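You operate a simulated robot arm through the tools that you are given. There is no shell and no other tool. Be economical: measure what you need, move in short steps, check, and stop when the job is done.

Carry out the task below with a simulated robot arm. There is one attempt and no reset: what you move stays moved.

JOB
Pack the grey cloth and the green bundle in the teal box.
Fine: the other cloth and bundle stay; shut its lid and slide the box back close to the cartons.
Where things are to end (x, y in the base frame): teal box within 35 mm of [690, -50].
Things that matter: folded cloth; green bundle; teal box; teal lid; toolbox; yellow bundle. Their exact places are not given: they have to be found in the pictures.

Only the result counts: the job must be done as asked and must still hold three seconds after the hand-in. Knocking over, shifting, dropping, spilling or breaking anything else fails it. A push-on lid holds only when it is set on centred and level and pressed home; a screw cap is set on level and turned clockwise until tight. Flat cloth is picked up by pressing the open fingertips on it (5 to 10 N) and closing them slowly along it; thin cloth reads only 2 to 8 mm in the jaws.

ROBOT AND FRAMES
A 7-joint arm with a two-finger parallel gripper on a trunk, on a base that drives. Base frame: it is fixed to the floor where the robot stands at the start and does not move with it; the origin is under the middle of the robot, x ahead of it, y to its left, z up. Readings come in mm, degrees, newtons and seconds.
With the tool pointing down near the work surface it reaches from about 240 to 700 mm from the robot's upright axis, wherever it stands. Its first joint turns from -166.0 to 166.0 degrees. Places, roughly: teal box (33x15x9 cm) [600, 0, 800]; teal lid [600, 0, 800]; toolbox [600, 0, 700]; yellow bundle [500, -1000, 750]. Payload 1.57 kg.
The TCP is the grasp point between the finger pads, 30 mm short of the fingertips. In the tool frame z runs along the fingers and y along their closing line. The gripper opens to 80 mm. The fingers are 17 mm wide and 12 mm thick; the gripper's body (40 by 82 mm) begins 80 mm behind the TCP.
Orientation is that of the tool frame in the base frame, as [roll, pitch, yaw] about the fixed x, y, z axes, in that order (R = Rz(yaw) Ry(pitch) Rx(roll)). With the fingers straight down and closing along the base's y, the tool's x points along the base's -x, its y along +y and its z along -z.

CONTROLS
- The arm moves only by the tool arm_command. Its argument "targets" is a list of rows, each a list of 7 numbers: the shift along the tool's x, y, z in mm, then the turn, a rotation vector about the tool's x, y, z in degrees, then the closure, from 0 (fully open) to 1 (shut). In form: [[dx, dy, dz, rx, ry, rz, hand], ...]. A call has 1 to 10 rows; each row is the pose to reach, as a shift and turn from the pose commanded when the call began, along the tool's axes at that moment. Each row takes 0.2 s and may step no farther than 50 mm and 8.6 degrees from the row before; otherwise, or with a gripper value out of range, the whole call is refused. A pose out of reach is approached as far as the arm can. The call stops where the force on the tool passes 40 N (or 10 N more than at its start, if that is more) or the arm is blocked; 0.2 s more then pass. The fingers move at their own pace (about 72 mm/s each) and stop on an object; they squeeze with about 30 N. The grip force told is the motor's: it shows also when the fingers shut on nothing. Time passes only in rows, and 0.2 s behind the last, so rows that repeat a pose let the fingers close. The reply holds the time, the measured pose of the TCP, the force on the tool along the base axes, the opening and the grip force, in the units named above and with some noise, with the torque about the TCP (base axes, N m) and any sound that the robot's microphone picked up.
- Cameras (640 x 400 px; columns grow to the right, rows downward): "scene" is now at [-7.3, 108.5, 1527.7]; the picture's right is [-0.41, -0.91, 0.00], its down [-0.68, 0.31, -0.67] and it looks along [0.61, -0.27, -0.75] (base axes); focal length 263 px, centre (320, 200). "wrist" rides on the gripper at [72, -7, -122] in the tool frame; the picture's right is [0.09, 1.00, 0.00], its down [-0.84, 0.08, -0.54] and it looks along [-0.54, 0.05, 0.84] (tool axes); focal length 238 px, centre (320, 200).
- get_image(camera): a new picture of that camera. The clock stands still meanwhile.
- move_column(by): slides the trunk up (or, below 0, down) by that many mm; the arm and the scene camera ride with it, the base frame stays. It gives what a move gives, with no picture.
- drive_base(legs): drives the robot by 1 to 6 legs, each [ahead, left, turn to the left] in mm, mm and degrees, along the robot's own axes; the way and the turn of a leg run together, so that a leg with both is an arc; at most 1500 mm and 180 degrees a leg. The arm and the cameras ride along, it lands a little off, and it stops where it bumps. It gives what a move gives.
- aim_head(pan, tilt): turns the head with the scene camera to pan (to the left, within 86 degrees either way) and tilt (down, from -29 to 69), counted from straight ahead of the robot. It gives what a move gives.
- probe_pixels(camera, pixels): there is no depth. For up to 12 entries [column, row, z] of the newest picture of that camera ("zoom" is the newest enlarged one), the place [x, y] in the base frame at which the ray of that pixel passes the height z, good to about 2 mm. The clock stands still meanwhile.
- enlarge(camera, box): a new picture of the part [left, top, right, bottom] of that camera's present view, enlarged. The clock stands still meanwhile.
- close_job(): hands the job in; it is judged then, once.

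Go step by step. Measure first, check grasps and placings, and put right what went wrong. The budget is 80 turns and 52 pictures, counting those below and the enlarged ones. Unless the task says otherwise, let go and move clear before handing in, and close with one line.

The tools are called as name(argument=value, ...) on one line, values as JSON. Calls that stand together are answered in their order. arm_command: Moves the arm, as the interface text tells. Its arguments: {"type":"object","properties":{"targets":{"type":"array","items":{"type":"array","items":{"type":"number"}}}},"required":["targets"]} The other tools are called the same way: move_column (by) slides the trunk up or down; drive_base (legs) drives the base; aim_head (pan, tilt) turns the head that bears the scene camera; get_image (camera) takes a picture; probe_pixels (camera, pixels) gives the place at which the rays of pixels pass given heights; enlarge (camera, box) takes an enlarged picture of a part of a camera's view; close_job () hands the job in.

At the start:

```text
clock: 0.0
tool_pos: [385.9, 8.6, 1144.8]
tcp_rot: [-179.9, -0.1, -180.0]
force: [0.4, -0.1, 0.1]
torque: [0.03, 0.0, 0.0]
grip_width: 80.0
finger_force: 0.0
trunk travel left (down, up): [-350.0, 130.0]
robot x, y, heading: [0.1, 1.3, -0.3]
head pan, tilt: [-24.1, 48.3]
```

scene: 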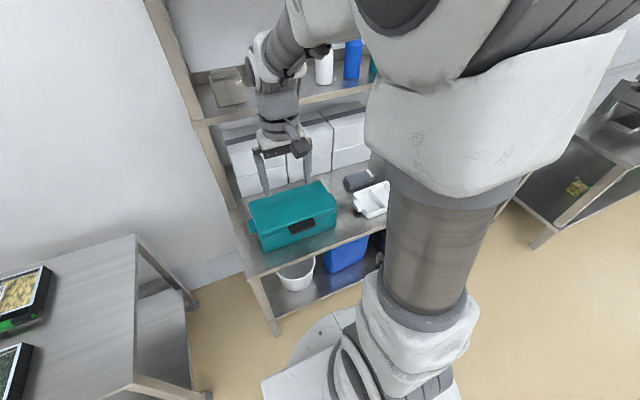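
wrist: 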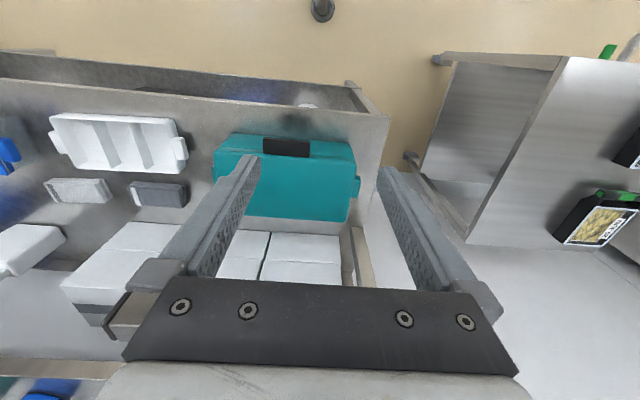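

The first pictures show the closed teal box at scene px (293,215), and other items around it. I'll look at enlarged views to identify everything.

enlarge(camera="wrist", box=[0, 80, 400, 330])

enlarge(camera="scene", box=[190, 80, 400, 330])

aim_head(pan=-70, tilt=40)

get_image(camera="scene")

```text
1.60 times, centred on (200, 205) of wrist
```

zoom: 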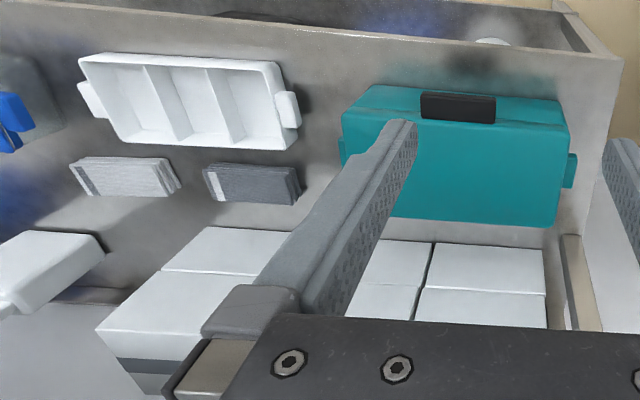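

```text
1.60 times, centred on (295, 205) of scene
```

zoom: 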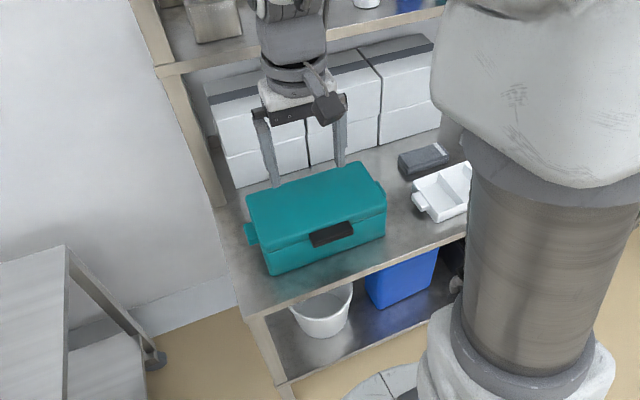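

```text
clock: 1.1
tool_pos: [386.2, 6.0, 1145.4]
tcp_rot: [180.0, 0.0, -180.0]
force: [-1.0, 0.1, -0.3]
torque: [0.0, 0.01, -0.02]
grip_width: 79.8
finger_force: 0.1
trunk travel left (down, up): [-350.0, 130.0]
robot x, y, heading: [-0.8, -2.9, -0.0]
head pan, tilt: [-70.0, 40.0]
```

```text
47 pictures are left
```

scene: 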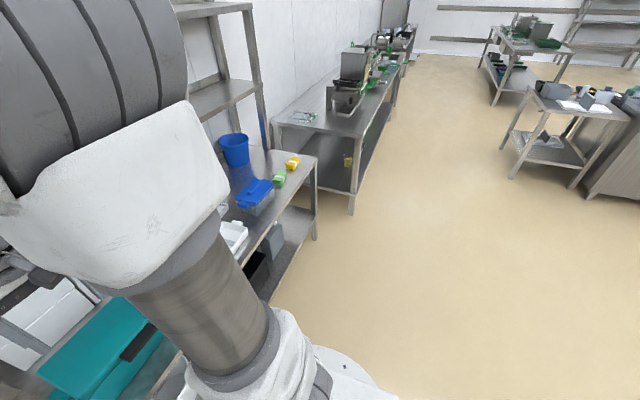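

Bundles are at the bench's far right end (scene px (280,180) green, (293,163) yellow); cloths lie beside the white tray. I'll locate them and look nearer.

probe_pixels(camera="scene", pixels=[[280, 181, 700], [293, 163, 700], [315, 160, 700], [280, 181, 800], [293, 163, 800]])

get_image(camera="wrist")

probe_pixels(camera="wrist", pixels=[[80, 190, 700], [157, 193, 700], [215, 175, 800], [357, 175, 800], [285, 218, 800], [285, 137, 800], [388, 115, 700], [285, 235, 700], [115, 145, 700], [285, 137, 700]])

enlarge(camera="scene", box=[210, 120, 350, 270])

```text
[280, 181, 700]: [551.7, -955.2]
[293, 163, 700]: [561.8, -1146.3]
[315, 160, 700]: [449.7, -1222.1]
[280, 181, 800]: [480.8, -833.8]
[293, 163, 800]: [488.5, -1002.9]
```

```text
46 pictures are left
```

wrist: 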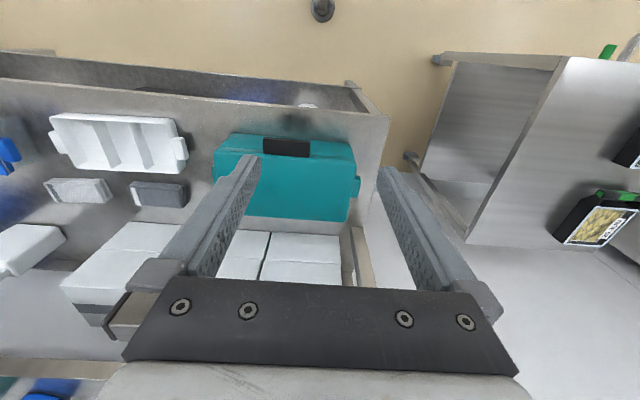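

```text
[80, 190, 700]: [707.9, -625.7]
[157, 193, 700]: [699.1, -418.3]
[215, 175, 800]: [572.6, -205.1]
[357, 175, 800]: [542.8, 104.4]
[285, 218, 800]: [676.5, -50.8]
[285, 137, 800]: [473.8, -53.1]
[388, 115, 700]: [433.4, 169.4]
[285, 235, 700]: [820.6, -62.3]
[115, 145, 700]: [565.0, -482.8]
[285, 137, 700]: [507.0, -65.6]
```

```text
2.67 times, centred on (280, 195) of scene
```

zoom: 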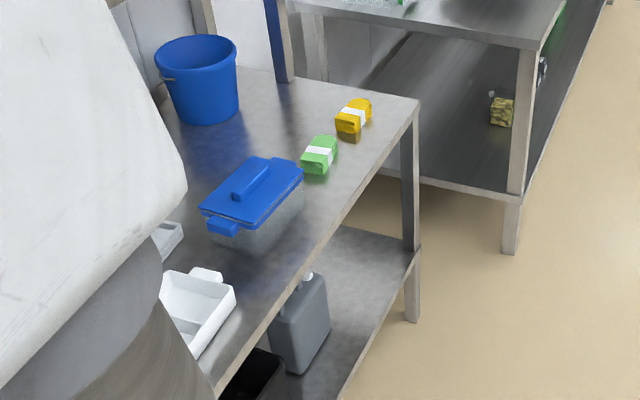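

Bundles: green near (516,-895), yellow behind it. Now a close look at the box and its lid/latch, to get heights by comparing two views.

aim_head(pan=-5, tilt=50)

enlarge(camera="scene", box=[220, 130, 460, 280])

enlarge(camera="wrist", box=[190, 100, 400, 240])

```text
clock: 2.5
tool_pos: [386.2, 8.1, 1144.1]
tcp_rot: [-180.0, 0.0, -180.0]
force: [-1.1, 0.6, -0.5]
torque: [0.02, 0.01, 0.01]
grip_width: 80.3
finger_force: 0.0
trunk travel left (down, up): [-350.0, 130.0]
robot x, y, heading: [0.4, -2.6, -0.1]
head pan, tilt: [-5.0, 50.0]
```

```text
2.67 times, centred on (340, 205) of scene
```

zoom: 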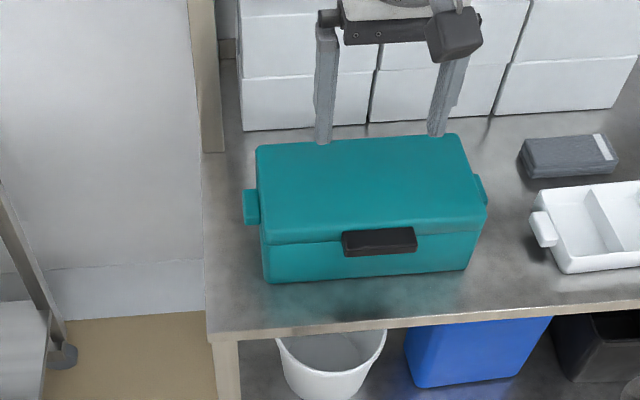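

```text
2.86 times, centred on (295, 170) of wrist
```

zoom: 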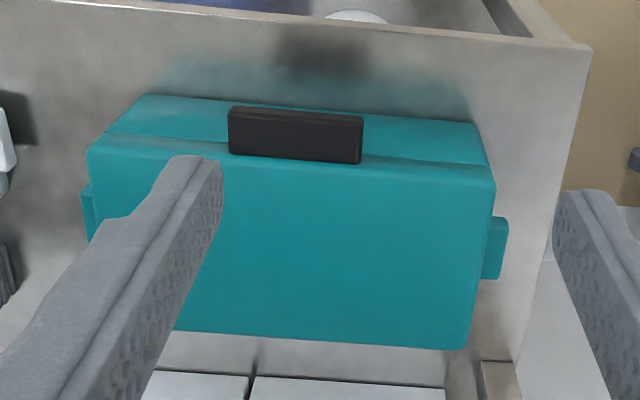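

The lid has a black handle on its front (zoom px (295,135)); looks hinged at the back. I'll triangulate heights from the two cameras.

get_image(camera="scene")

probe_pixels(camera="scene", pixels=[[298.8, 255.6, 700], [298.8, 255.6, 750], [316, 184, 820], [316, 184, 860], [402, 209, 820], [402, 209, 860], [348.5, 218, 820], [376, 215, 820], [319, 235, 700], [319, 235, 750], [350, 225.5, 800], [388, 181, 820]])

probe_pixels(camera="zoom", pixels=[[591, 47, 700], [591, 47, 750], [465, 349, 820], [465, 349, 860], [90, 148, 820], [90, 148, 860], [495, 175, 820], [495, 175, 860], [362, 116, 820], [230, 108, 820], [230, 150, 820], [360, 162, 820]])

```text
42 pictures are left
```

scene: 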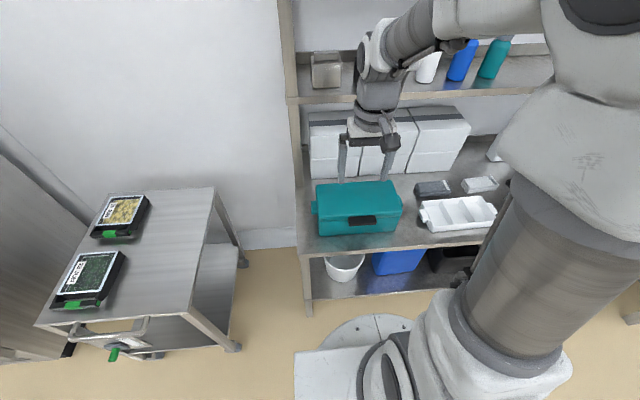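

```text
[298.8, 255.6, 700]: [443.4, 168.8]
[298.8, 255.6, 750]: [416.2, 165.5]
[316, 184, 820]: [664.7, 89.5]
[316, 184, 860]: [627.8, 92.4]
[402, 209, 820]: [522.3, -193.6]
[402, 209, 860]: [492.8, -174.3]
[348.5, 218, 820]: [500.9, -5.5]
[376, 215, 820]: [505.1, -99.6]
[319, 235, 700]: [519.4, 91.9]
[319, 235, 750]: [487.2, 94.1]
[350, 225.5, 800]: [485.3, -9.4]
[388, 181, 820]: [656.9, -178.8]
```

```text
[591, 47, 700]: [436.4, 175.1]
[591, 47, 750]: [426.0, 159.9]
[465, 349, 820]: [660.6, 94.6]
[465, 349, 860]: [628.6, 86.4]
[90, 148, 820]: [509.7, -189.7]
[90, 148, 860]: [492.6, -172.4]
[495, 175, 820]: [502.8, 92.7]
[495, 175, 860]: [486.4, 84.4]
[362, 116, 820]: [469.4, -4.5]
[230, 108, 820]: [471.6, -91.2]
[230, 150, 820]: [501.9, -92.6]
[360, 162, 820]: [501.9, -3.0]
```

Bench top is about z=720, lid top about z=840; lid spans x≈495–645, y≈-181..88, with the handle at y≈-92..-4. I'll lower the arm in front of the box for a close view of the handle.

arm_command(targets=[[0, -12, 45, 0, 0, 0, 0], [0, -24, 90, 0, 0, 0, 0], [0, -36, 135, 0, 0, 0, 0], [0, -48, 180, 0, 0, 0, 0], [0, -58, 220, 0, 0, 0, 0], [0, -58, 260, 0, 0, 0, 0]])

get_image(camera="wrist")

```text
clock: 3.9
tool_pos: [387.5, -50.3, 886.4]
tcp_rot: [179.9, 0.1, 179.9]
force: [-0.6, 0.6, -0.5]
torque: [-0.02, 0.01, 0.04]
grip_width: 80.0
finger_force: 0.2
trunk travel left (down, up): [-350.0, 130.0]
robot x, y, heading: [-1.4, -0.2, 0.1]
head pan, tilt: [-5.0, 50.0]
```

```text
41 pictures are left
```

wrist: 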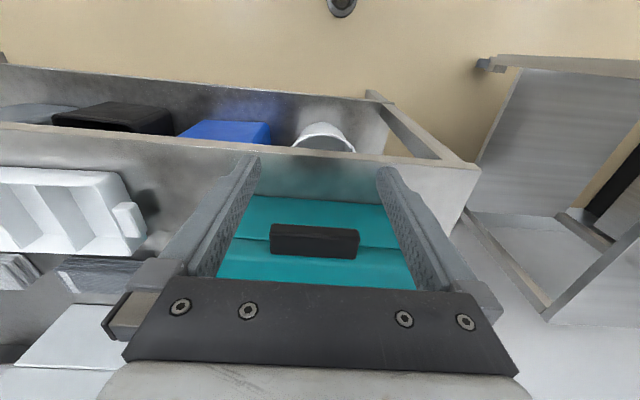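

Handle visible at px (314,241). Probing its edges for triangulation with the earlier view.

enlarge(camera="wrist", box=[220, 180, 420, 300])

probe_pixels(camera="wrist", pixels=[[270, 256, 820], [270, 256, 840], [357, 259, 820], [357, 259, 840], [270, 225, 800], [270, 225, 820], [359, 230, 800], [359, 230, 820], [255, 239, 800], [255, 239, 820], [320, 200, 720]])

```text
3.20 times, centred on (320, 240) of wrist
```

zoom: 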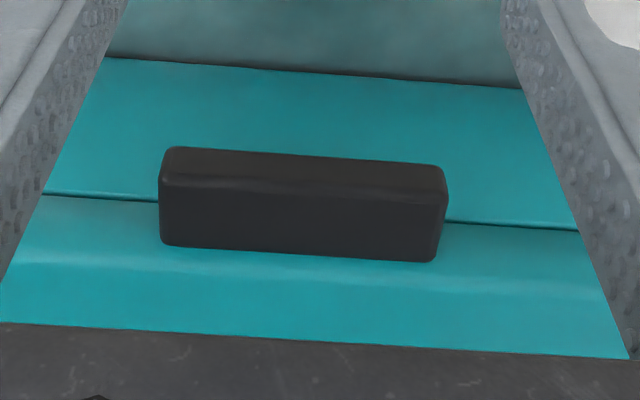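

```text
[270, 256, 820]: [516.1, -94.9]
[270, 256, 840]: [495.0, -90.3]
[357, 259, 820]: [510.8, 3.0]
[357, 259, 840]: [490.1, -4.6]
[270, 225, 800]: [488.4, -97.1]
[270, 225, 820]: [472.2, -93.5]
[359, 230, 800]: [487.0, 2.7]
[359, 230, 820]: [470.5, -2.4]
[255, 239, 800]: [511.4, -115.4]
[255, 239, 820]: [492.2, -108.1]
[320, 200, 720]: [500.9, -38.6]
```

Handle bar is about x 470–494, y -92..-4, z 822–838 with the lid hinged behind (seam z≈815). I'll grip the bar from the front with a horizontal tool and swing it up about the hinge; first back off and yaw the tool.

drive_base(legs=[[-120, 0, 0]])

arm_command(targets=[[0, 0, 0, 0, 0, 8.5, 0], [0, 0, 0, 0, 0, 17, 0], [0, 0, 0, 0, 0, 25.5, 0], [0, 0, 0, 0, 0, 34, 0], [0, 0, 0, 0, 0, 42.5, 0], [0, 0, 0, 0, 0, 51, 0], [0, 0, 0, 0, 0, 59.5, 0], [0, 0, 0, 0, 0, 68, 0], [0, 0, 0, 0, 0, 76.5, 0], [0, 0, 0, 0, 0, 85, 0]])

```text
clock: 5.3
tool_pos: [268.0, -50.8, 885.2]
tcp_rot: [180.0, 0.0, -180.0]
force: [-0.2, -0.9, -0.7]
torque: [-0.02, -0.03, -0.03]
grip_width: 80.0
finger_force: 0.1
trunk travel left (down, up): [-350.0, 130.0]
robot x, y, heading: [-122.0, 2.1, -0.1]
head pan, tilt: [-5.0, 50.0]
```

```text
clock: 7.5
tool_pos: [268.3, -51.1, 886.5]
tcp_rot: [-180.0, 0.1, 94.9]
force: [-0.3, 0.2, -0.4]
torque: [0.02, 0.0, -0.01]
grip_width: 80.0
finger_force: 0.0
trunk travel left (down, up): [-350.0, 130.0]
robot x, y, heading: [-119.1, 2.4, -0.0]
head pan, tilt: [-5.0, 50.0]
```

Yaw is 94.9; I'll finish the yaw and tilt the tool to horizontal while moving forward, staying ahead of the box.

arm_command(targets=[[0, 0, 0, 0, 0, 4.9, 0]])

arm_command(targets=[[0, 12, 0, -8.5, 0, 0, 0], [0, 24, 0, -17, 0, 0, 0], [0, 36, 0, -25.5, 0, 0, 0], [0, 48, 0, -34, 0, 0, 0], [0, 60, 0, -42.5, 0, 0, 0], [0, 72, 0, -51, 0, 0, 0], [0, 84, 0, -59.5, 0, 0, 0], [0, 96, 0, -68, 0, 0, 0], [0, 108, 0, -76.5, 0, 0, 0], [0, 120, 0, -85, 0, 0, 0]])

get_image(camera="scene")

get_image(camera="wrist")

```text
clock: 7.9
tool_pos: [266.6, -52.3, 886.1]
tcp_rot: [-179.9, 0.0, 90.0]
force: [0.1, 0.3, -0.5]
torque: [0.01, 0.03, -0.02]
grip_width: 79.8
finger_force: 0.0
trunk travel left (down, up): [-350.0, 130.0]
robot x, y, heading: [-119.3, 0.8, -0.1]
head pan, tilt: [-5.0, 50.0]
```

```text
clock: 10.1
tool_pos: [387.1, -51.6, 886.6]
tcp_rot: [94.7, 0.0, 90.0]
force: [-1.0, 0.1, -1.0]
torque: [0.02, 0.01, 0.0]
grip_width: 80.0
finger_force: 0.1
trunk travel left (down, up): [-350.0, 130.0]
robot x, y, heading: [-118.6, 1.1, 0.5]
head pan, tilt: [-5.0, 50.0]
```

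```text
39 pictures are left
```

scene: 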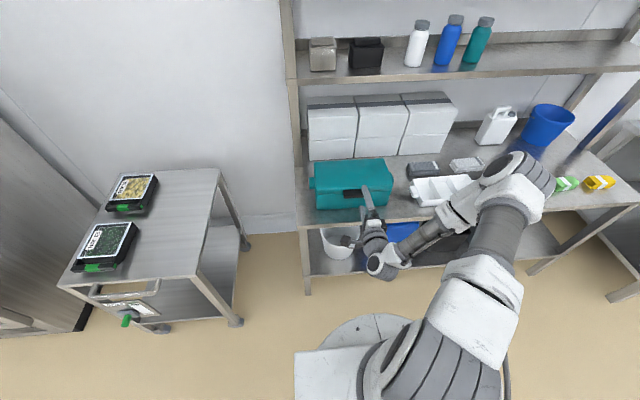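

```text
38 pictures are left
```

wrist: 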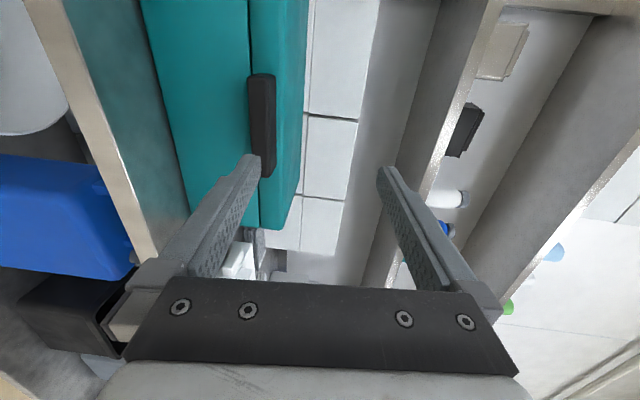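

The horizontal tool works well; the handle shows at px cols 248–276, seam at col ≈254. Probing the handle's heights from this side view.

probe_pixels(camera="wrist", pixels=[[275, 120, 825], [275, 120, 830], [275, 120, 835], [248, 120, 800], [248, 120, 806], [248, 120, 812], [303, 100, 840], [303, 100, 850], [254, 200, 810], [254, 200, 815], [266, 78, 825], [268, 176, 825]])

enlarge(camera="wrist", box=[200, 40, 340, 250])

```text
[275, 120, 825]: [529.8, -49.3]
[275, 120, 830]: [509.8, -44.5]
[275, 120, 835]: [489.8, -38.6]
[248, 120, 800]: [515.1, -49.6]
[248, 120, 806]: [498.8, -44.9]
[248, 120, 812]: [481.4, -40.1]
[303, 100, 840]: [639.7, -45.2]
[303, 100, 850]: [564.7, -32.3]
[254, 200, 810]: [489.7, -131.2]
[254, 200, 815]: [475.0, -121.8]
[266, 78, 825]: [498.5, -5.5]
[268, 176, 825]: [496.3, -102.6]
```

```text
1.90 times, centred on (270, 145) of wrist
```

zoom: 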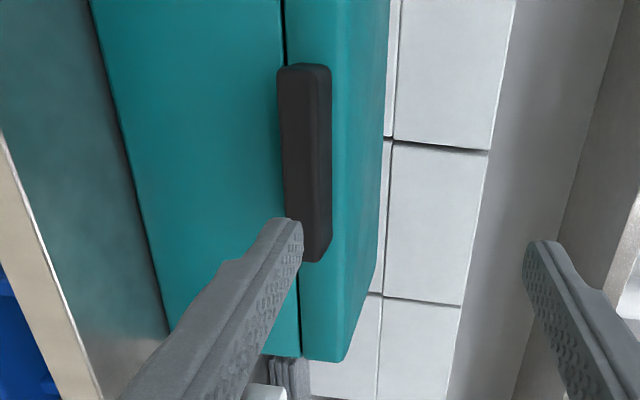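

Handle: z≈814–835, front x≈474, y≈-96..-4 → centre (−48, 825). Moving the open fingers around it.

arm_command(targets=[[1.5, -31, 2.5, -2.5, 0, 0, 0], [3.6, -61.4, 5, -4.7, 0, 0, 0], [3.6, -58.4, 41, -4.7, 0, 0, 0], [3.6, -56.5, 65, -4.7, 0, 0, 0], [3.6, -55.6, 76, -4.7, 0, 0, 0]])

get_image(camera="wrist")

```text
clock: 11.3
tool_pos: [459.9, -46.9, 821.9]
tcp_rot: [90.3, 0.0, 90.1]
force: [0.0, -0.1, 0.0]
torque: [0.03, 0.0, -0.01]
grip_width: 79.9
finger_force: 0.1
trunk travel left (down, up): [-350.0, 130.0]
robot x, y, heading: [-121.0, 0.4, -0.1]
head pan, tilt: [-5.0, 50.0]
```

```text
36 pictures are left
```

wrist: 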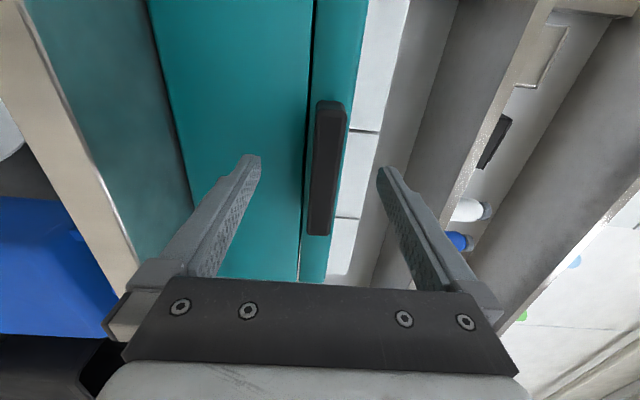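

The handle sits between the fingertips (cols 310–346 between 260 and 380). Closing with a 2 mm raise.

arm_command(targets=[[0, 3, 2, 0, 0, 0, 0.3], [0, 3, 2, 0, 0, 0, 0.6], [0, 3, 2, 0, 0, 0, 1], [0, 3, 2, 0, 0, 0, 1], [0, 3, 2, 0, 0, 0, 1]])

```text
clock: 12.5
tool_pos: [460.5, -47.0, 825.0]
tcp_rot: [90.3, 0.0, 90.2]
force: [1.1, 0.4, 0.0]
torque: [0.03, -0.04, -0.14]
grip_width: 17.8
finger_force: 30.1
trunk travel left (down, up): [-350.0, 130.0]
robot x, y, heading: [-117.6, -1.5, 0.1]
head pan, tilt: [-5.0, 50.0]
```

Handle gripped (17.8 mm). Trying a first 8° swing about an estimated hinge at (643, 811) and reading forces.

arm_command(targets=[[0, 12.7, 1.4, 4, 0, 0, 1], [0, 25.3, 3.7, 8, 0, 0, 1]])

enlarge(camera="scene", box=[280, 120, 440, 260])

```text
clock: 13.1
tool_pos: [464.7, -47.5, 851.9]
tcp_rot: [98.3, 0.0, 90.2]
force: [-1.8, 0.4, 0.9]
torque: [0.06, -0.14, 0.53]
grip_width: 17.5
finger_force: 29.9
trunk travel left (down, up): [-350.0, 130.0]
robot x, y, heading: [-122.6, 5.5, -0.0]
head pan, tilt: [-5.0, 50.0]
```

```text
2.86 times, centred on (360, 190) of scene
```

zoom: 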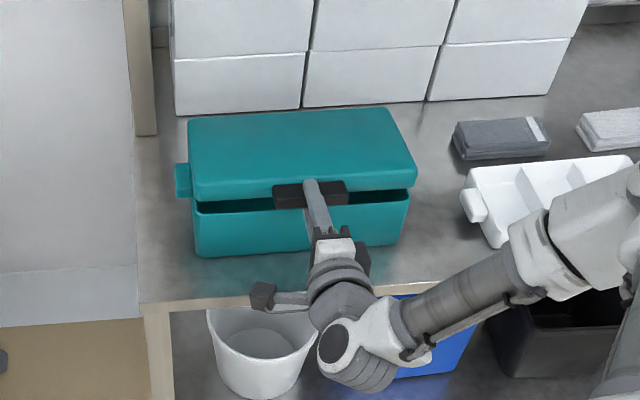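

Lid opens on a back hinge with little force. Continuing the swing to about 93°.

arm_command(targets=[[0, 26.9, 4.1, 8.5, 0, 0, 1], [0, 52.9, 12.1, 17, 0, 0, 1], [0, 77.4, 23.8, 25.5, 0, 0, 1], [0, 99.9, 39.1, 34, 0, 0, 1], [0, 119.9, 57.6, 42.5, 0, 0, 1]])

```text
clock: 14.3
tool_pos: [539.1, -47.0, 965.5]
tcp_rot: [140.5, 0.1, 90.1]
force: [-1.0, 1.2, 9.3]
torque: [-0.66, -0.78, -0.54]
grip_width: 17.8
finger_force: 30.2
trunk travel left (down, up): [-350.0, 130.0]
robot x, y, heading: [-117.9, 1.4, -0.2]
head pan, tilt: [-5.0, 50.0]
```

Force small; continuing the second half of the swing.

arm_command(targets=[[0, 26.9, 4.1, 8.5, 0, 0, 1], [0, 52.9, 12.1, 17, 0, 0, 1], [0, 77.4, 23.8, 25.5, 0, 0, 1], [0, 99.9, 39.1, 34, 0, 0, 1], [0, 119.9, 57.6, 42.5, 0, 0, 1]])

enlarge(camera="scene", box=[260, 100, 480, 260])

```text
clock: 15.3
tool_pos: [618.2, -45.8, 994.6]
tcp_rot: [170.9, -0.8, 89.1]
force: [1.4, 0.9, 21.3]
torque: [0.34, -1.23, 0.57]
grip_width: 21.1
finger_force: 30.0
out of reach, approached as far as the arm can: row 4
trunk travel left (down, up): [-350.0, 130.0]
robot x, y, heading: [-116.7, 0.3, 0.4]
head pan, tilt: [-5.0, 50.0]
stopped in row 4: the force on the tool passed its limit at 102 N (the readings are from after the stop); the commanded pose is now the measured one
```

```text
2.50 times, centred on (370, 180) of scene
```

zoom: 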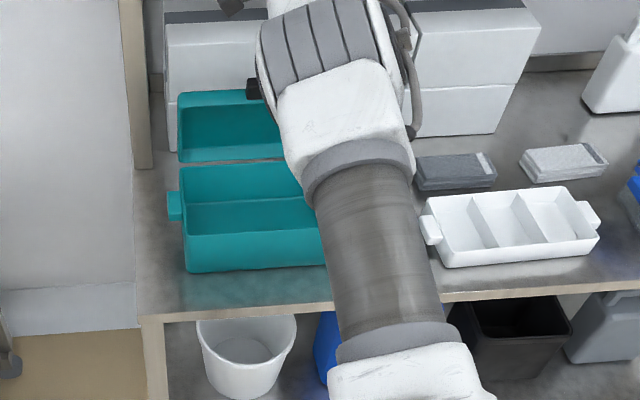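

The arm reached its limit at ~81° (grip 21 mm, handle slightly askew). I'll drive the base ahead in small steps, letting the lid follow, and turn the tool with it.

drive_base(legs=[[20, 0, 0]])

arm_command(targets=[[0, 0, 0, 5, 0, 0, 1]])

```text
clock: 16.2
tool_pos: [639.4, -46.7, 992.8]
tcp_rot: [170.7, -1.0, 89.2]
force: [-0.9, -0.7, 3.7]
torque: [0.02, 0.27, 0.35]
grip_width: 17.6
finger_force: 30.4
trunk travel left (down, up): [-350.0, 130.0]
robot x, y, heading: [-98.4, 0.6, 0.1]
head pan, tilt: [-5.0, 50.0]
stopped in leg 1: the force on the tool passed its limit at 42 N (the readings are from after the stop); the commanded pose is now the measured one
```

```text
clock: 16.6
tool_pos: [639.6, -45.3, 994.6]
tcp_rot: [175.6, -0.9, 89.1]
force: [5.4, 4.7, 6.4]
torque: [-0.71, -0.88, 0.01]
grip_width: 18.5
finger_force: 29.3
trunk travel left (down, up): [-350.0, 130.0]
robot x, y, heading: [-98.1, 0.1, 0.2]
head pan, tilt: [-5.0, 50.0]
```

Good: lid at ~85° with low force. Two more steps.

drive_base(legs=[[22, 0, 0]])

arm_command(targets=[[0, 0, 0, 7, 0, 0, 1]])

drive_base(legs=[[22, 0, 0]])

arm_command(targets=[[0, 0, 0, 7, 0, 0, 1]])

```text
clock: 17.5
tool_pos: [659.6, -46.5, 994.8]
tcp_rot: [175.8, -0.8, 89.1]
force: [-3.8, -3.0, 14.0]
torque: [-0.25, 0.76, 0.0]
grip_width: 20.3
finger_force: 30.1
trunk travel left (down, up): [-350.0, 130.0]
robot x, y, heading: [-78.9, 0.8, 0.3]
head pan, tilt: [-5.0, 50.0]
```

```text
clock: 17.9
tool_pos: [630.0, -43.3, 993.9]
tcp_rot: [-177.4, -0.8, 89.1]
force: [2.8, 2.1, 5.9]
torque: [-0.63, -0.36, -0.22]
grip_width: 17.6
finger_force: 30.0
out of reach, approached as far as the arm can: row 1
trunk travel left (down, up): [-350.0, 130.0]
robot x, y, heading: [-73.2, 3.5, 0.1]
head pan, tilt: [-5.0, 50.0]
```

```text
clock: 18.7
tool_pos: [651.4, -45.1, 991.8]
tcp_rot: [-177.2, -0.9, 89.1]
force: [-4.4, -0.2, 7.0]
torque: [-0.02, 0.87, 0.02]
grip_width: 17.8
finger_force: 29.9
trunk travel left (down, up): [-350.0, 130.0]
robot x, y, heading: [-50.1, -0.5, -0.2]
head pan, tilt: [-5.0, 50.0]
```

```text
clock: 19.1
tool_pos: [626.0, -38.1, 991.4]
tcp_rot: [-170.1, -0.8, 89.0]
force: [-0.2, -0.3, 0.1]
torque: [-0.42, -0.12, -0.07]
grip_width: 17.7
finger_force: 30.1
out of reach, approached as far as the arm can: row 1
trunk travel left (down, up): [-350.0, 130.0]
robot x, y, heading: [-53.3, -0.8, 0.1]
head pan, tilt: [-5.0, 50.0]
```

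The tool was pulled back while tilting (x 626); checking whether the box shifted.

get_image(camera="scene")

get_image(camera="wrist")

```text
33 pictures are left
```

scene: 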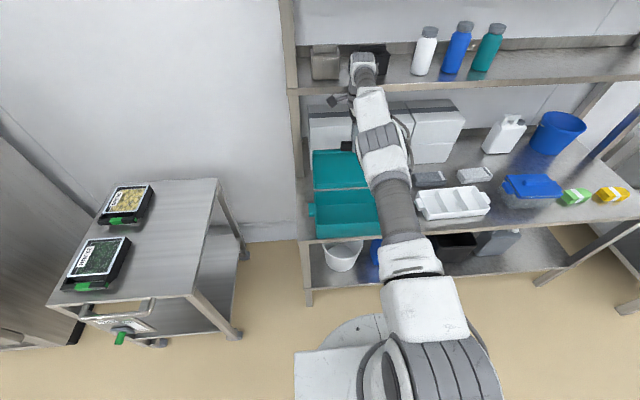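

```text
32 pictures are left
```

wrist: 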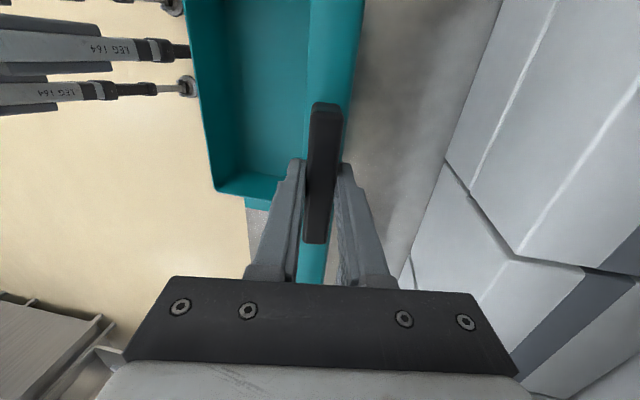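

The box may have come close to the bench edge. Enlarging and probing.

enlarge(camera="scene", box=[290, 130, 450, 250])

probe_pixels(camera="scene", pixels=[[317, 237, 720], [317, 209, 810], [299, 240, 720], [370, 236, 720], [319, 190, 810]])

```text
3.33 times, centred on (370, 190) of scene
```

zoom: 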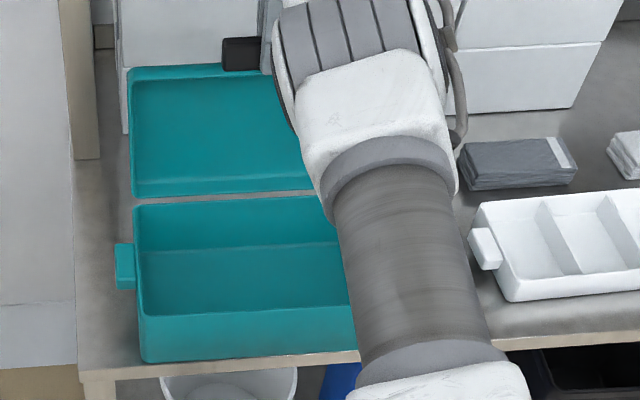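

```text
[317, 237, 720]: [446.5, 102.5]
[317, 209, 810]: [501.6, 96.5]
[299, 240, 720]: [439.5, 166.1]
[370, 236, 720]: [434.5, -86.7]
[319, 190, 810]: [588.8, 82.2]
```

Box front was dragged to about x≈442 (bench edge ~435) but still stands fully on the bench; lid is at ~97°. Releasing the handle and checking that the lid stays open.

arm_command(targets=[[0, 0, 0, 0, 0, 0, 0.7], [0, 0, 0, 0, 0, 0, 0.6], [0, 0, 0, 0, 0, 0, 0.5], [0, 0, 0, 0, 0, 0, 0.4]])

get_image(camera="wrist")

```text
clock: 20.1
tool_pos: [626.7, -37.8, 993.6]
tcp_rot: [-170.1, -0.9, 89.1]
force: [0.7, 0.2, -0.2]
torque: [0.01, 0.01, -0.02]
grip_width: 47.8
finger_force: 0.1
trunk travel left (down, up): [-350.0, 130.0]
robot x, y, heading: [-57.1, 0.9, -0.2]
head pan, tilt: [-5.0, 50.0]
```

```text
30 pictures are left
```

wrist: 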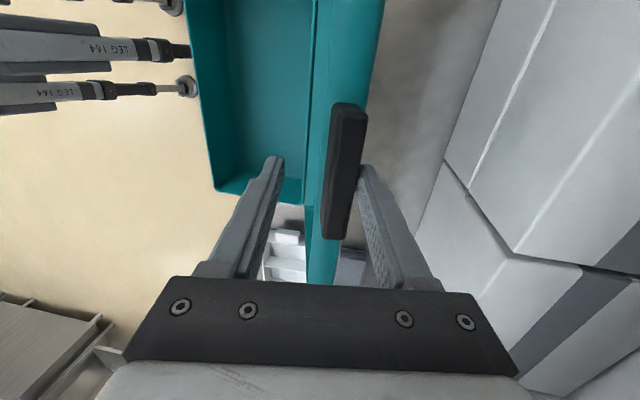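

Lid leans back toward the right finger; opening fully, then withdrawing upward.

arm_command(targets=[[0, 0, 0, 0, 0, 0, 0.2], [0, 0, 0, 0, 0, 0, 0], [0, 0, 0, 0, 0, 0, 0]])

get_image(camera="wrist")

```text
clock: 20.9
tool_pos: [628.6, -37.6, 993.9]
tcp_rot: [-170.0, -0.8, 89.1]
force: [-0.7, 1.1, -0.1]
torque: [-0.01, 0.01, 0.02]
grip_width: 79.8
finger_force: 0.1
trunk travel left (down, up): [-350.0, 130.0]
robot x, y, heading: [-54.5, -0.9, 0.1]
head pan, tilt: [-5.0, 50.0]
```

```text
29 pictures are left
```

wrist: 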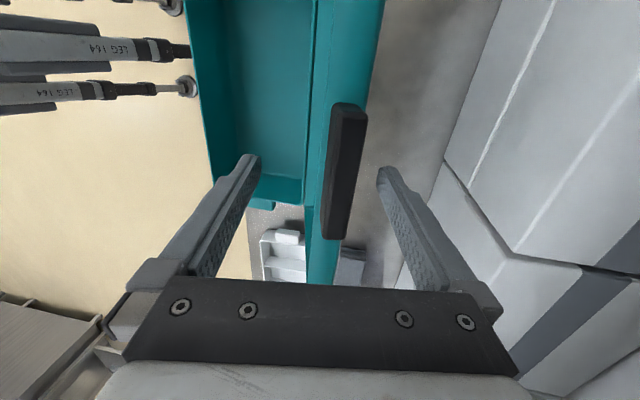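

The lid holds at its stop. Raising the trunk to clear the handle, then backing off.

move_column(by=80)

drive_base(legs=[[-200, 0, 0]])

get_image(camera="scene")

```text
clock: 22.1
tool_pos: [628.3, -39.3, 1073.6]
tcp_rot: [-170.0, -0.8, 89.2]
force: [-0.8, -0.2, 0.5]
torque: [-0.02, -0.01, -0.02]
grip_width: 79.9
finger_force: 0.1
trunk travel left (down, up): [-430.0, 50.0]
robot x, y, heading: [-52.7, 0.5, 0.1]
head pan, tilt: [-5.0, 50.0]
```

```text
clock: 24.0
tool_pos: [428.3, -35.2, 1074.5]
tcp_rot: [-170.1, -0.8, 89.4]
force: [-0.1, 0.0, -0.2]
torque: [-0.02, -0.03, -0.01]
grip_width: 80.2
finger_force: 0.1
trunk travel left (down, up): [-430.0, 50.0]
robot x, y, heading: [-257.0, 0.7, 0.3]
head pan, tilt: [-5.0, 50.0]
```

```text
28 pictures are left
```

scene: 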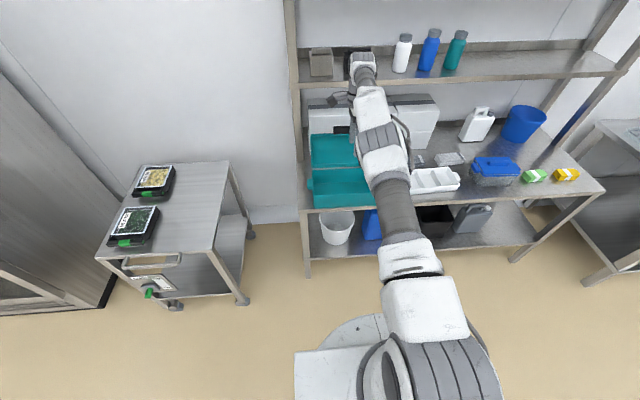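

Lid stays open. Now square the tool and drive right to view the cloths up close.

arm_command(targets=[[0, 0, 0, -5, 0, 0, 0], [0, 0, 0, -9.9, 0, 0, 0]])

drive_base(legs=[[0, -500, 0]])

aim_head(pan=10, tilt=45)

get_image(camera="scene")

get_image(camera="wrist")

```text
clock: 24.6
tool_pos: [428.3, -35.1, 1075.0]
tcp_rot: [179.9, -0.8, 89.4]
force: [0.5, -0.3, 0.1]
torque: [0.03, -0.02, 0.01]
grip_width: 80.1
finger_force: 0.1
trunk travel left (down, up): [-430.0, 50.0]
robot x, y, heading: [-255.3, 1.8, 0.3]
head pan, tilt: [-5.0, 50.0]
```

```text
clock: 28.8
tool_pos: [431.9, -532.2, 1074.2]
tcp_rot: [180.0, -0.7, 89.4]
force: [0.2, -0.1, 0.7]
torque: [-0.03, 0.0, 0.02]
grip_width: 80.2
finger_force: 0.0
trunk travel left (down, up): [-430.0, 50.0]
robot x, y, heading: [-251.2, -495.4, 0.6]
head pan, tilt: [-5.0, 50.0]
```

```text
clock: 29.6
tool_pos: [432.1, -531.0, 1073.4]
tcp_rot: [180.0, -0.8, 89.4]
force: [0.7, 0.0, -0.5]
torque: [-0.01, 0.04, 0.0]
grip_width: 80.0
finger_force: 0.1
trunk travel left (down, up): [-430.0, 50.0]
robot x, y, heading: [-248.9, -496.4, 0.5]
head pan, tilt: [10.0, 45.0]
```

```text
27 pictures are left
```

scene: 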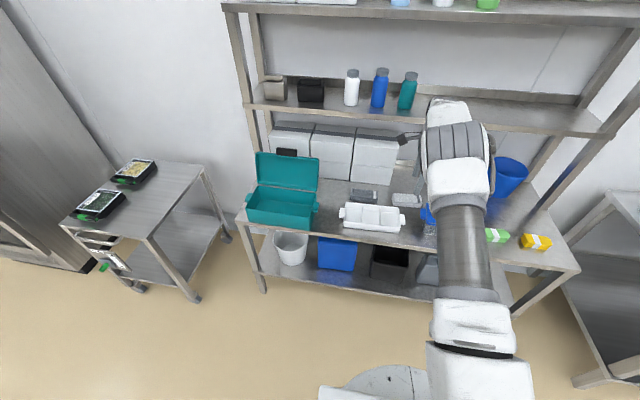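

```text
26 pictures are left
```

wrist: 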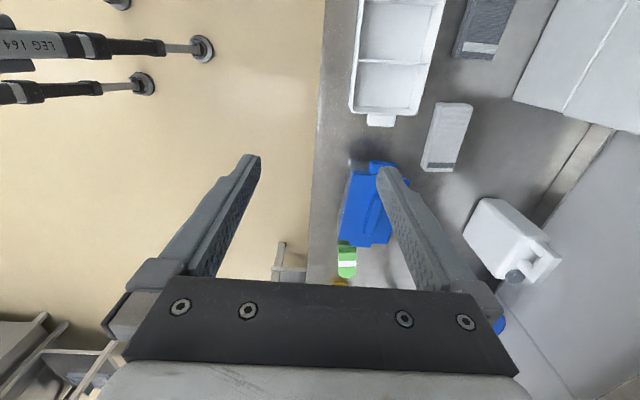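

Cloths: dark grey with white band at wrist px (485,27), white with grey band at (447,137) — so the dark one is the grey cloth. Probing and enlarging.

enlarge(camera="scene", box=[330, 170, 440, 240])

probe_pixels(camera="zoom", pixels=[[124, 148, 720], [266, 192, 720], [140, 110, 740], [275, 130, 740], [110, 200, 720], [200, 150, 740], [420, 165, 740]])

probe_pixels(camera="wrist", pixels=[[466, 0, 740], [454, 52, 740], [492, 58, 740], [515, 0, 740], [423, 165, 740], [452, 172, 740], [338, 260, 740], [357, 262, 740], [347, 247, 740]])

```text
5.71 times, centred on (385, 205) of scene
```

zoom: 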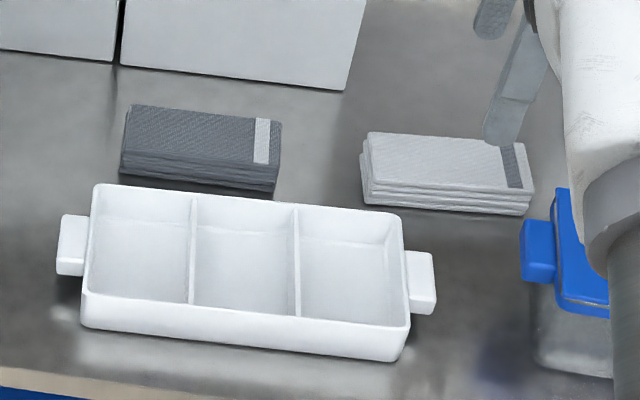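

```text
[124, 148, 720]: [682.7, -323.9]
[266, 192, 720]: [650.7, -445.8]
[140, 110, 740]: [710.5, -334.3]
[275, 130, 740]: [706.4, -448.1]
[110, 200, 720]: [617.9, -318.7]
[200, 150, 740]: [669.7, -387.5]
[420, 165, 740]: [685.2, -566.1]
```

```text
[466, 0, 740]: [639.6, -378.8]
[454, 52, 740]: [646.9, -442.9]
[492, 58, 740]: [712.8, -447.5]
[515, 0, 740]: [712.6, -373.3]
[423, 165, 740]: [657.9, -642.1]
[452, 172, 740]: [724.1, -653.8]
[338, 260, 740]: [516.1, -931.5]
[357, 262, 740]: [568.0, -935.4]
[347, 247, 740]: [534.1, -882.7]
```

Grey cloth centre ≈ (679,-389), ~65 mm in x and 117 mm in y. Moving above it: left, lower trunk, ahead.

drive_base(legs=[[0, 142, -0.5]])

move_column(by=-180)

drive_base(legs=[[245, 0, 0]])

get_image(camera="wrist")

```text
clock: 31.3
tool_pos: [432.3, -393.0, 1073.8]
tcp_rot: [-180.0, -0.8, 89.0]
force: [0.0, -0.1, 0.2]
torque: [-0.02, 0.0, 0.0]
grip_width: 80.2
finger_force: 0.0
trunk travel left (down, up): [-430.0, 50.0]
robot x, y, heading: [-252.4, -354.8, -0.1]
head pan, tilt: [10.0, 45.0]
```

```text
clock: 33.3
tool_pos: [431.2, -393.1, 895.0]
tcp_rot: [180.0, -0.8, 88.9]
force: [-0.3, -1.0, 0.8]
torque: [0.04, 0.0, 0.01]
grip_width: 79.8
finger_force: 0.1
trunk travel left (down, up): [-250.0, 230.0]
robot x, y, heading: [-251.1, -356.3, -0.2]
head pan, tilt: [10.0, 45.0]
```

```text
clock: 35.6
tool_pos: [679.5, -395.5, 894.6]
tcp_rot: [-180.0, -0.8, 88.8]
force: [-0.8, 0.6, 0.0]
torque: [-0.02, -0.02, 0.0]
grip_width: 80.3
finger_force: 0.1
trunk travel left (down, up): [-250.0, 230.0]
robot x, y, heading: [-1.6, -351.8, -0.3]
head pan, tilt: [10.0, 45.0]
```

```text
24 pictures are left
```

wrist: 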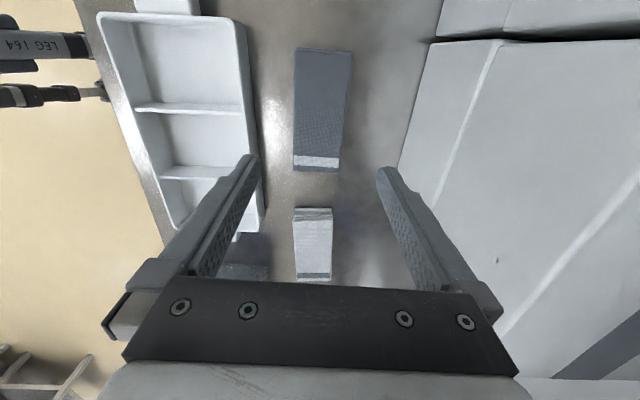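

probe_pixels(camera="wrist", pixels=[[294, 50, 742], [352, 52, 742], [294, 155, 742], [338, 157, 742], [294, 168, 720], [338, 171, 720], [243, 30, 760], [263, 200, 760], [428, 45, 720], [430, 40, 800]])

```text
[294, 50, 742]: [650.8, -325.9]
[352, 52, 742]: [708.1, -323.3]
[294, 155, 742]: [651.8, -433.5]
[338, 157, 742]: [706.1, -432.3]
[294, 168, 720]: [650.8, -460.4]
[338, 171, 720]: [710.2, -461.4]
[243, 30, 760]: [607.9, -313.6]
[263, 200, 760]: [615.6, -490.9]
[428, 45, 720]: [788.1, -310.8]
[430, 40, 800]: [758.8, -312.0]
```

Cloth spans x 650–709, y -447..-324; TCP is well aligned. Descending to fingertips just above the bench.

arm_command(targets=[[7, 0, 40, 0, 0, 0, 0], [7, 0, 80, 0, 0, 0, 0], [7, 0, 115, 0, 0, 0, 0], [7, 0, 130, 0, 0, 0, 0], [7, 0, 138, 0, 0, 0, 0], [7, 0, 141, 0, 0, 0, 0]])

get_image(camera="wrist")

```text
clock: 37.0
tool_pos: [680.6, -388.6, 752.8]
tcp_rot: [179.8, -0.8, 88.9]
force: [0.8, 0.0, 0.4]
torque: [0.01, -0.05, 0.04]
grip_width: 80.1
finger_force: 0.0
trunk travel left (down, up): [-250.0, 230.0]
robot x, y, heading: [0.7, -351.2, -0.1]
head pan, tilt: [10.0, 45.0]
```

```text
23 pictures are left
```

wrist: 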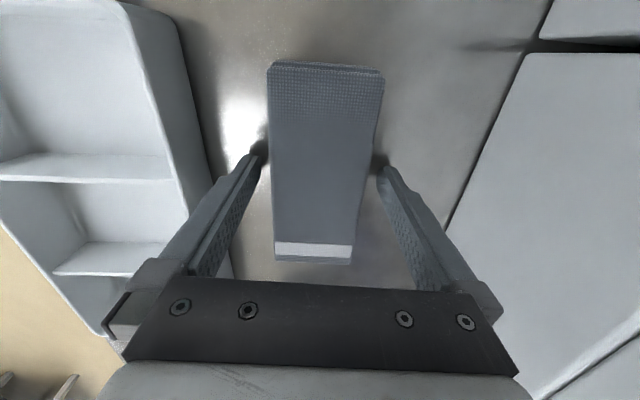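

Fingers straddle the cloth evenly (px 260 and 378). Closing slowly.

arm_command(targets=[[0, 0, 2, 0, 0, 0, 0.15], [0, 0, 2, 0, 0, 0, 0.25], [0, 0, 2, 0, 0, 0, 0.35], [0, 0, 2, 0, 0, 0, 0.5], [0, 0, 2, 0, 0, 0, 0.7], [0, 0, 2, 0, 0, 0, 1], [0, 0, 2, 0, 0, 0, 1]])

arm_command(targets=[[0, 0, -15, 0, 0, 0, 1], [0, 0, -40, 0, 0, 0, 1], [0, 0, -80, 0, 0, 0, 1], [0, 0, -120, 0, 0, 0, 1]])

get_image(camera="wrist")

```text
clock: 38.6
tool_pos: [679.6, -387.6, 751.8]
tcp_rot: [-179.9, -0.7, 88.8]
force: [0.2, 0.0, 0.2]
torque: [-0.01, 0.04, -0.01]
grip_width: 57.0
finger_force: 29.8
trunk travel left (down, up): [-250.0, 230.0]
robot x, y, heading: [0.9, -352.9, -0.1]
head pan, tilt: [10.0, 45.0]
```

```text
clock: 39.6
tool_pos: [679.4, -391.4, 872.5]
tcp_rot: [-179.9, -0.8, 88.7]
force: [-0.1, -0.3, -1.7]
torque: [0.05, 0.02, 0.0]
grip_width: 57.1
finger_force: 30.1
trunk travel left (down, up): [-250.0, 230.0]
robot x, y, heading: [-0.8, -354.4, -0.2]
head pan, tilt: [10.0, 45.0]
```

```text
22 pictures are left
```

wrist: 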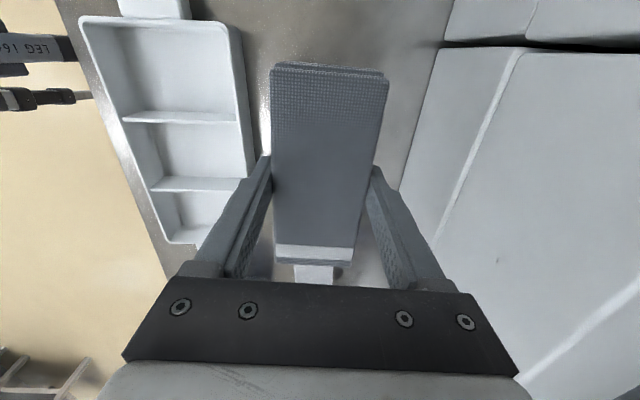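

Cloth held (57 mm). Backing off, raising, and moving left to above the box.

drive_base(legs=[[-165, 0, 0]])

move_column(by=70)

drive_base(legs=[[0, 400, 0]])

get_image(camera="wrist")

get_image(camera="scene")

```text
clock: 41.3
tool_pos: [515.1, -390.3, 872.2]
tcp_rot: [-180.0, -0.7, 88.8]
force: [0.3, 0.1, -1.5]
torque: [0.02, 0.0, 0.01]
grip_width: 56.7
finger_force: 29.7
trunk travel left (down, up): [-250.0, 230.0]
robot x, y, heading: [-165.4, -351.7, -0.2]
head pan, tilt: [10.0, 45.0]
```

```text
clock: 42.4
tool_pos: [514.4, -390.6, 941.7]
tcp_rot: [-180.0, -0.7, 88.8]
force: [0.0, -0.4, -0.9]
torque: [0.0, 0.0, -0.02]
grip_width: 57.0
finger_force: 30.4
trunk travel left (down, up): [-320.0, 160.0]
robot x, y, heading: [-166.1, -354.3, -0.2]
head pan, tilt: [10.0, 45.0]
```

```text
clock: 45.9
tool_pos: [517.5, 8.6, 941.0]
tcp_rot: [180.0, -0.8, 88.4]
force: [0.0, 0.1, -0.7]
torque: [0.02, -0.02, -0.01]
grip_width: 57.1
finger_force: 30.1
trunk travel left (down, up): [-320.0, 160.0]
robot x, y, heading: [-161.3, 52.0, -0.6]
head pan, tilt: [10.0, 45.0]
```

```text
21 pictures are left
```

wrist: 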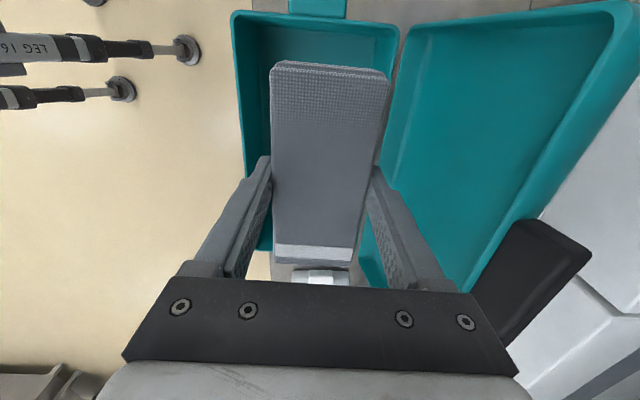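

```text
20 pictures are left
```

scene: 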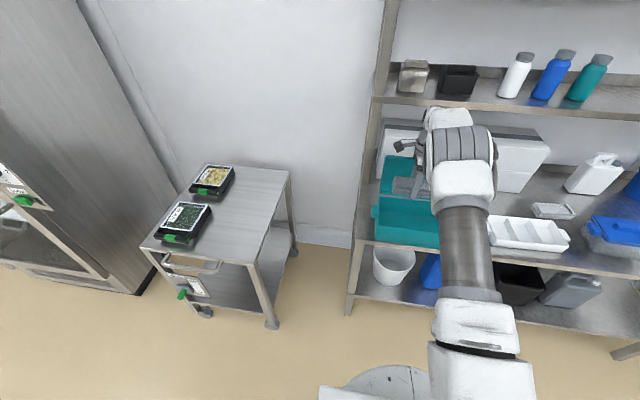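

probe_pixels(camera="wrist", pixels=[[234, 14, 810], [398, 24, 810], [247, 150, 810], [385, 110, 810], [295, 15, 810], [262, 245, 810], [360, 265, 810]])

```text
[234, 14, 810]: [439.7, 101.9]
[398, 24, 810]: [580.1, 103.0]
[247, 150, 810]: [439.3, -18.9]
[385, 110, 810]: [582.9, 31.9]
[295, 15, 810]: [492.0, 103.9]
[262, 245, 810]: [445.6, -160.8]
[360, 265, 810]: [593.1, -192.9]
```

Box outer x 439–581, left end y≈103. Shifting to (511, 25) and lowering the cloth in.

arm_command(targets=[[16, -6.5, 20, 0, 0, 0, 1], [16, -6.5, 60, 0, 0, 0, 1], [16, -6.5, 100, 0, 0, 0, 1], [16, -6.5, 135, 0, 0, 0, 1], [16, -6.5, 160, 0, 0, 0, 1], [16, -6.5, 170, 0, 0, 0, 1], [16, -6.5, 176, 0, 0, 0, 1]])

get_image(camera="wrist")

```text
clock: 47.5
tool_pos: [510.4, 25.5, 766.8]
tcp_rot: [-180.0, -0.8, 88.3]
force: [-0.2, 0.1, 0.0]
torque: [-0.01, 0.02, 0.01]
grip_width: 56.9
finger_force: 30.1
trunk travel left (down, up): [-320.0, 160.0]
robot x, y, heading: [-165.0, 50.2, -0.8]
head pan, tilt: [10.0, 45.0]
```

```text
19 pictures are left
```

wrist: 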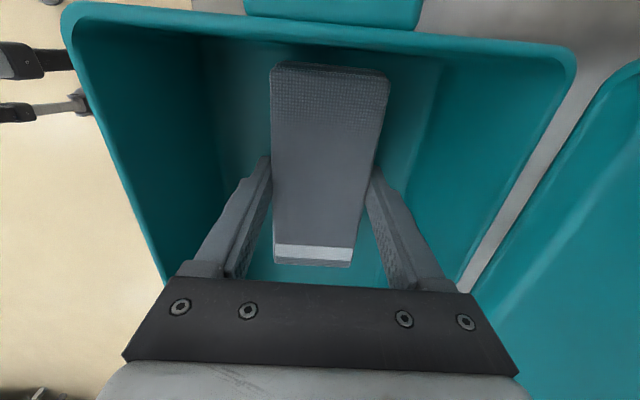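

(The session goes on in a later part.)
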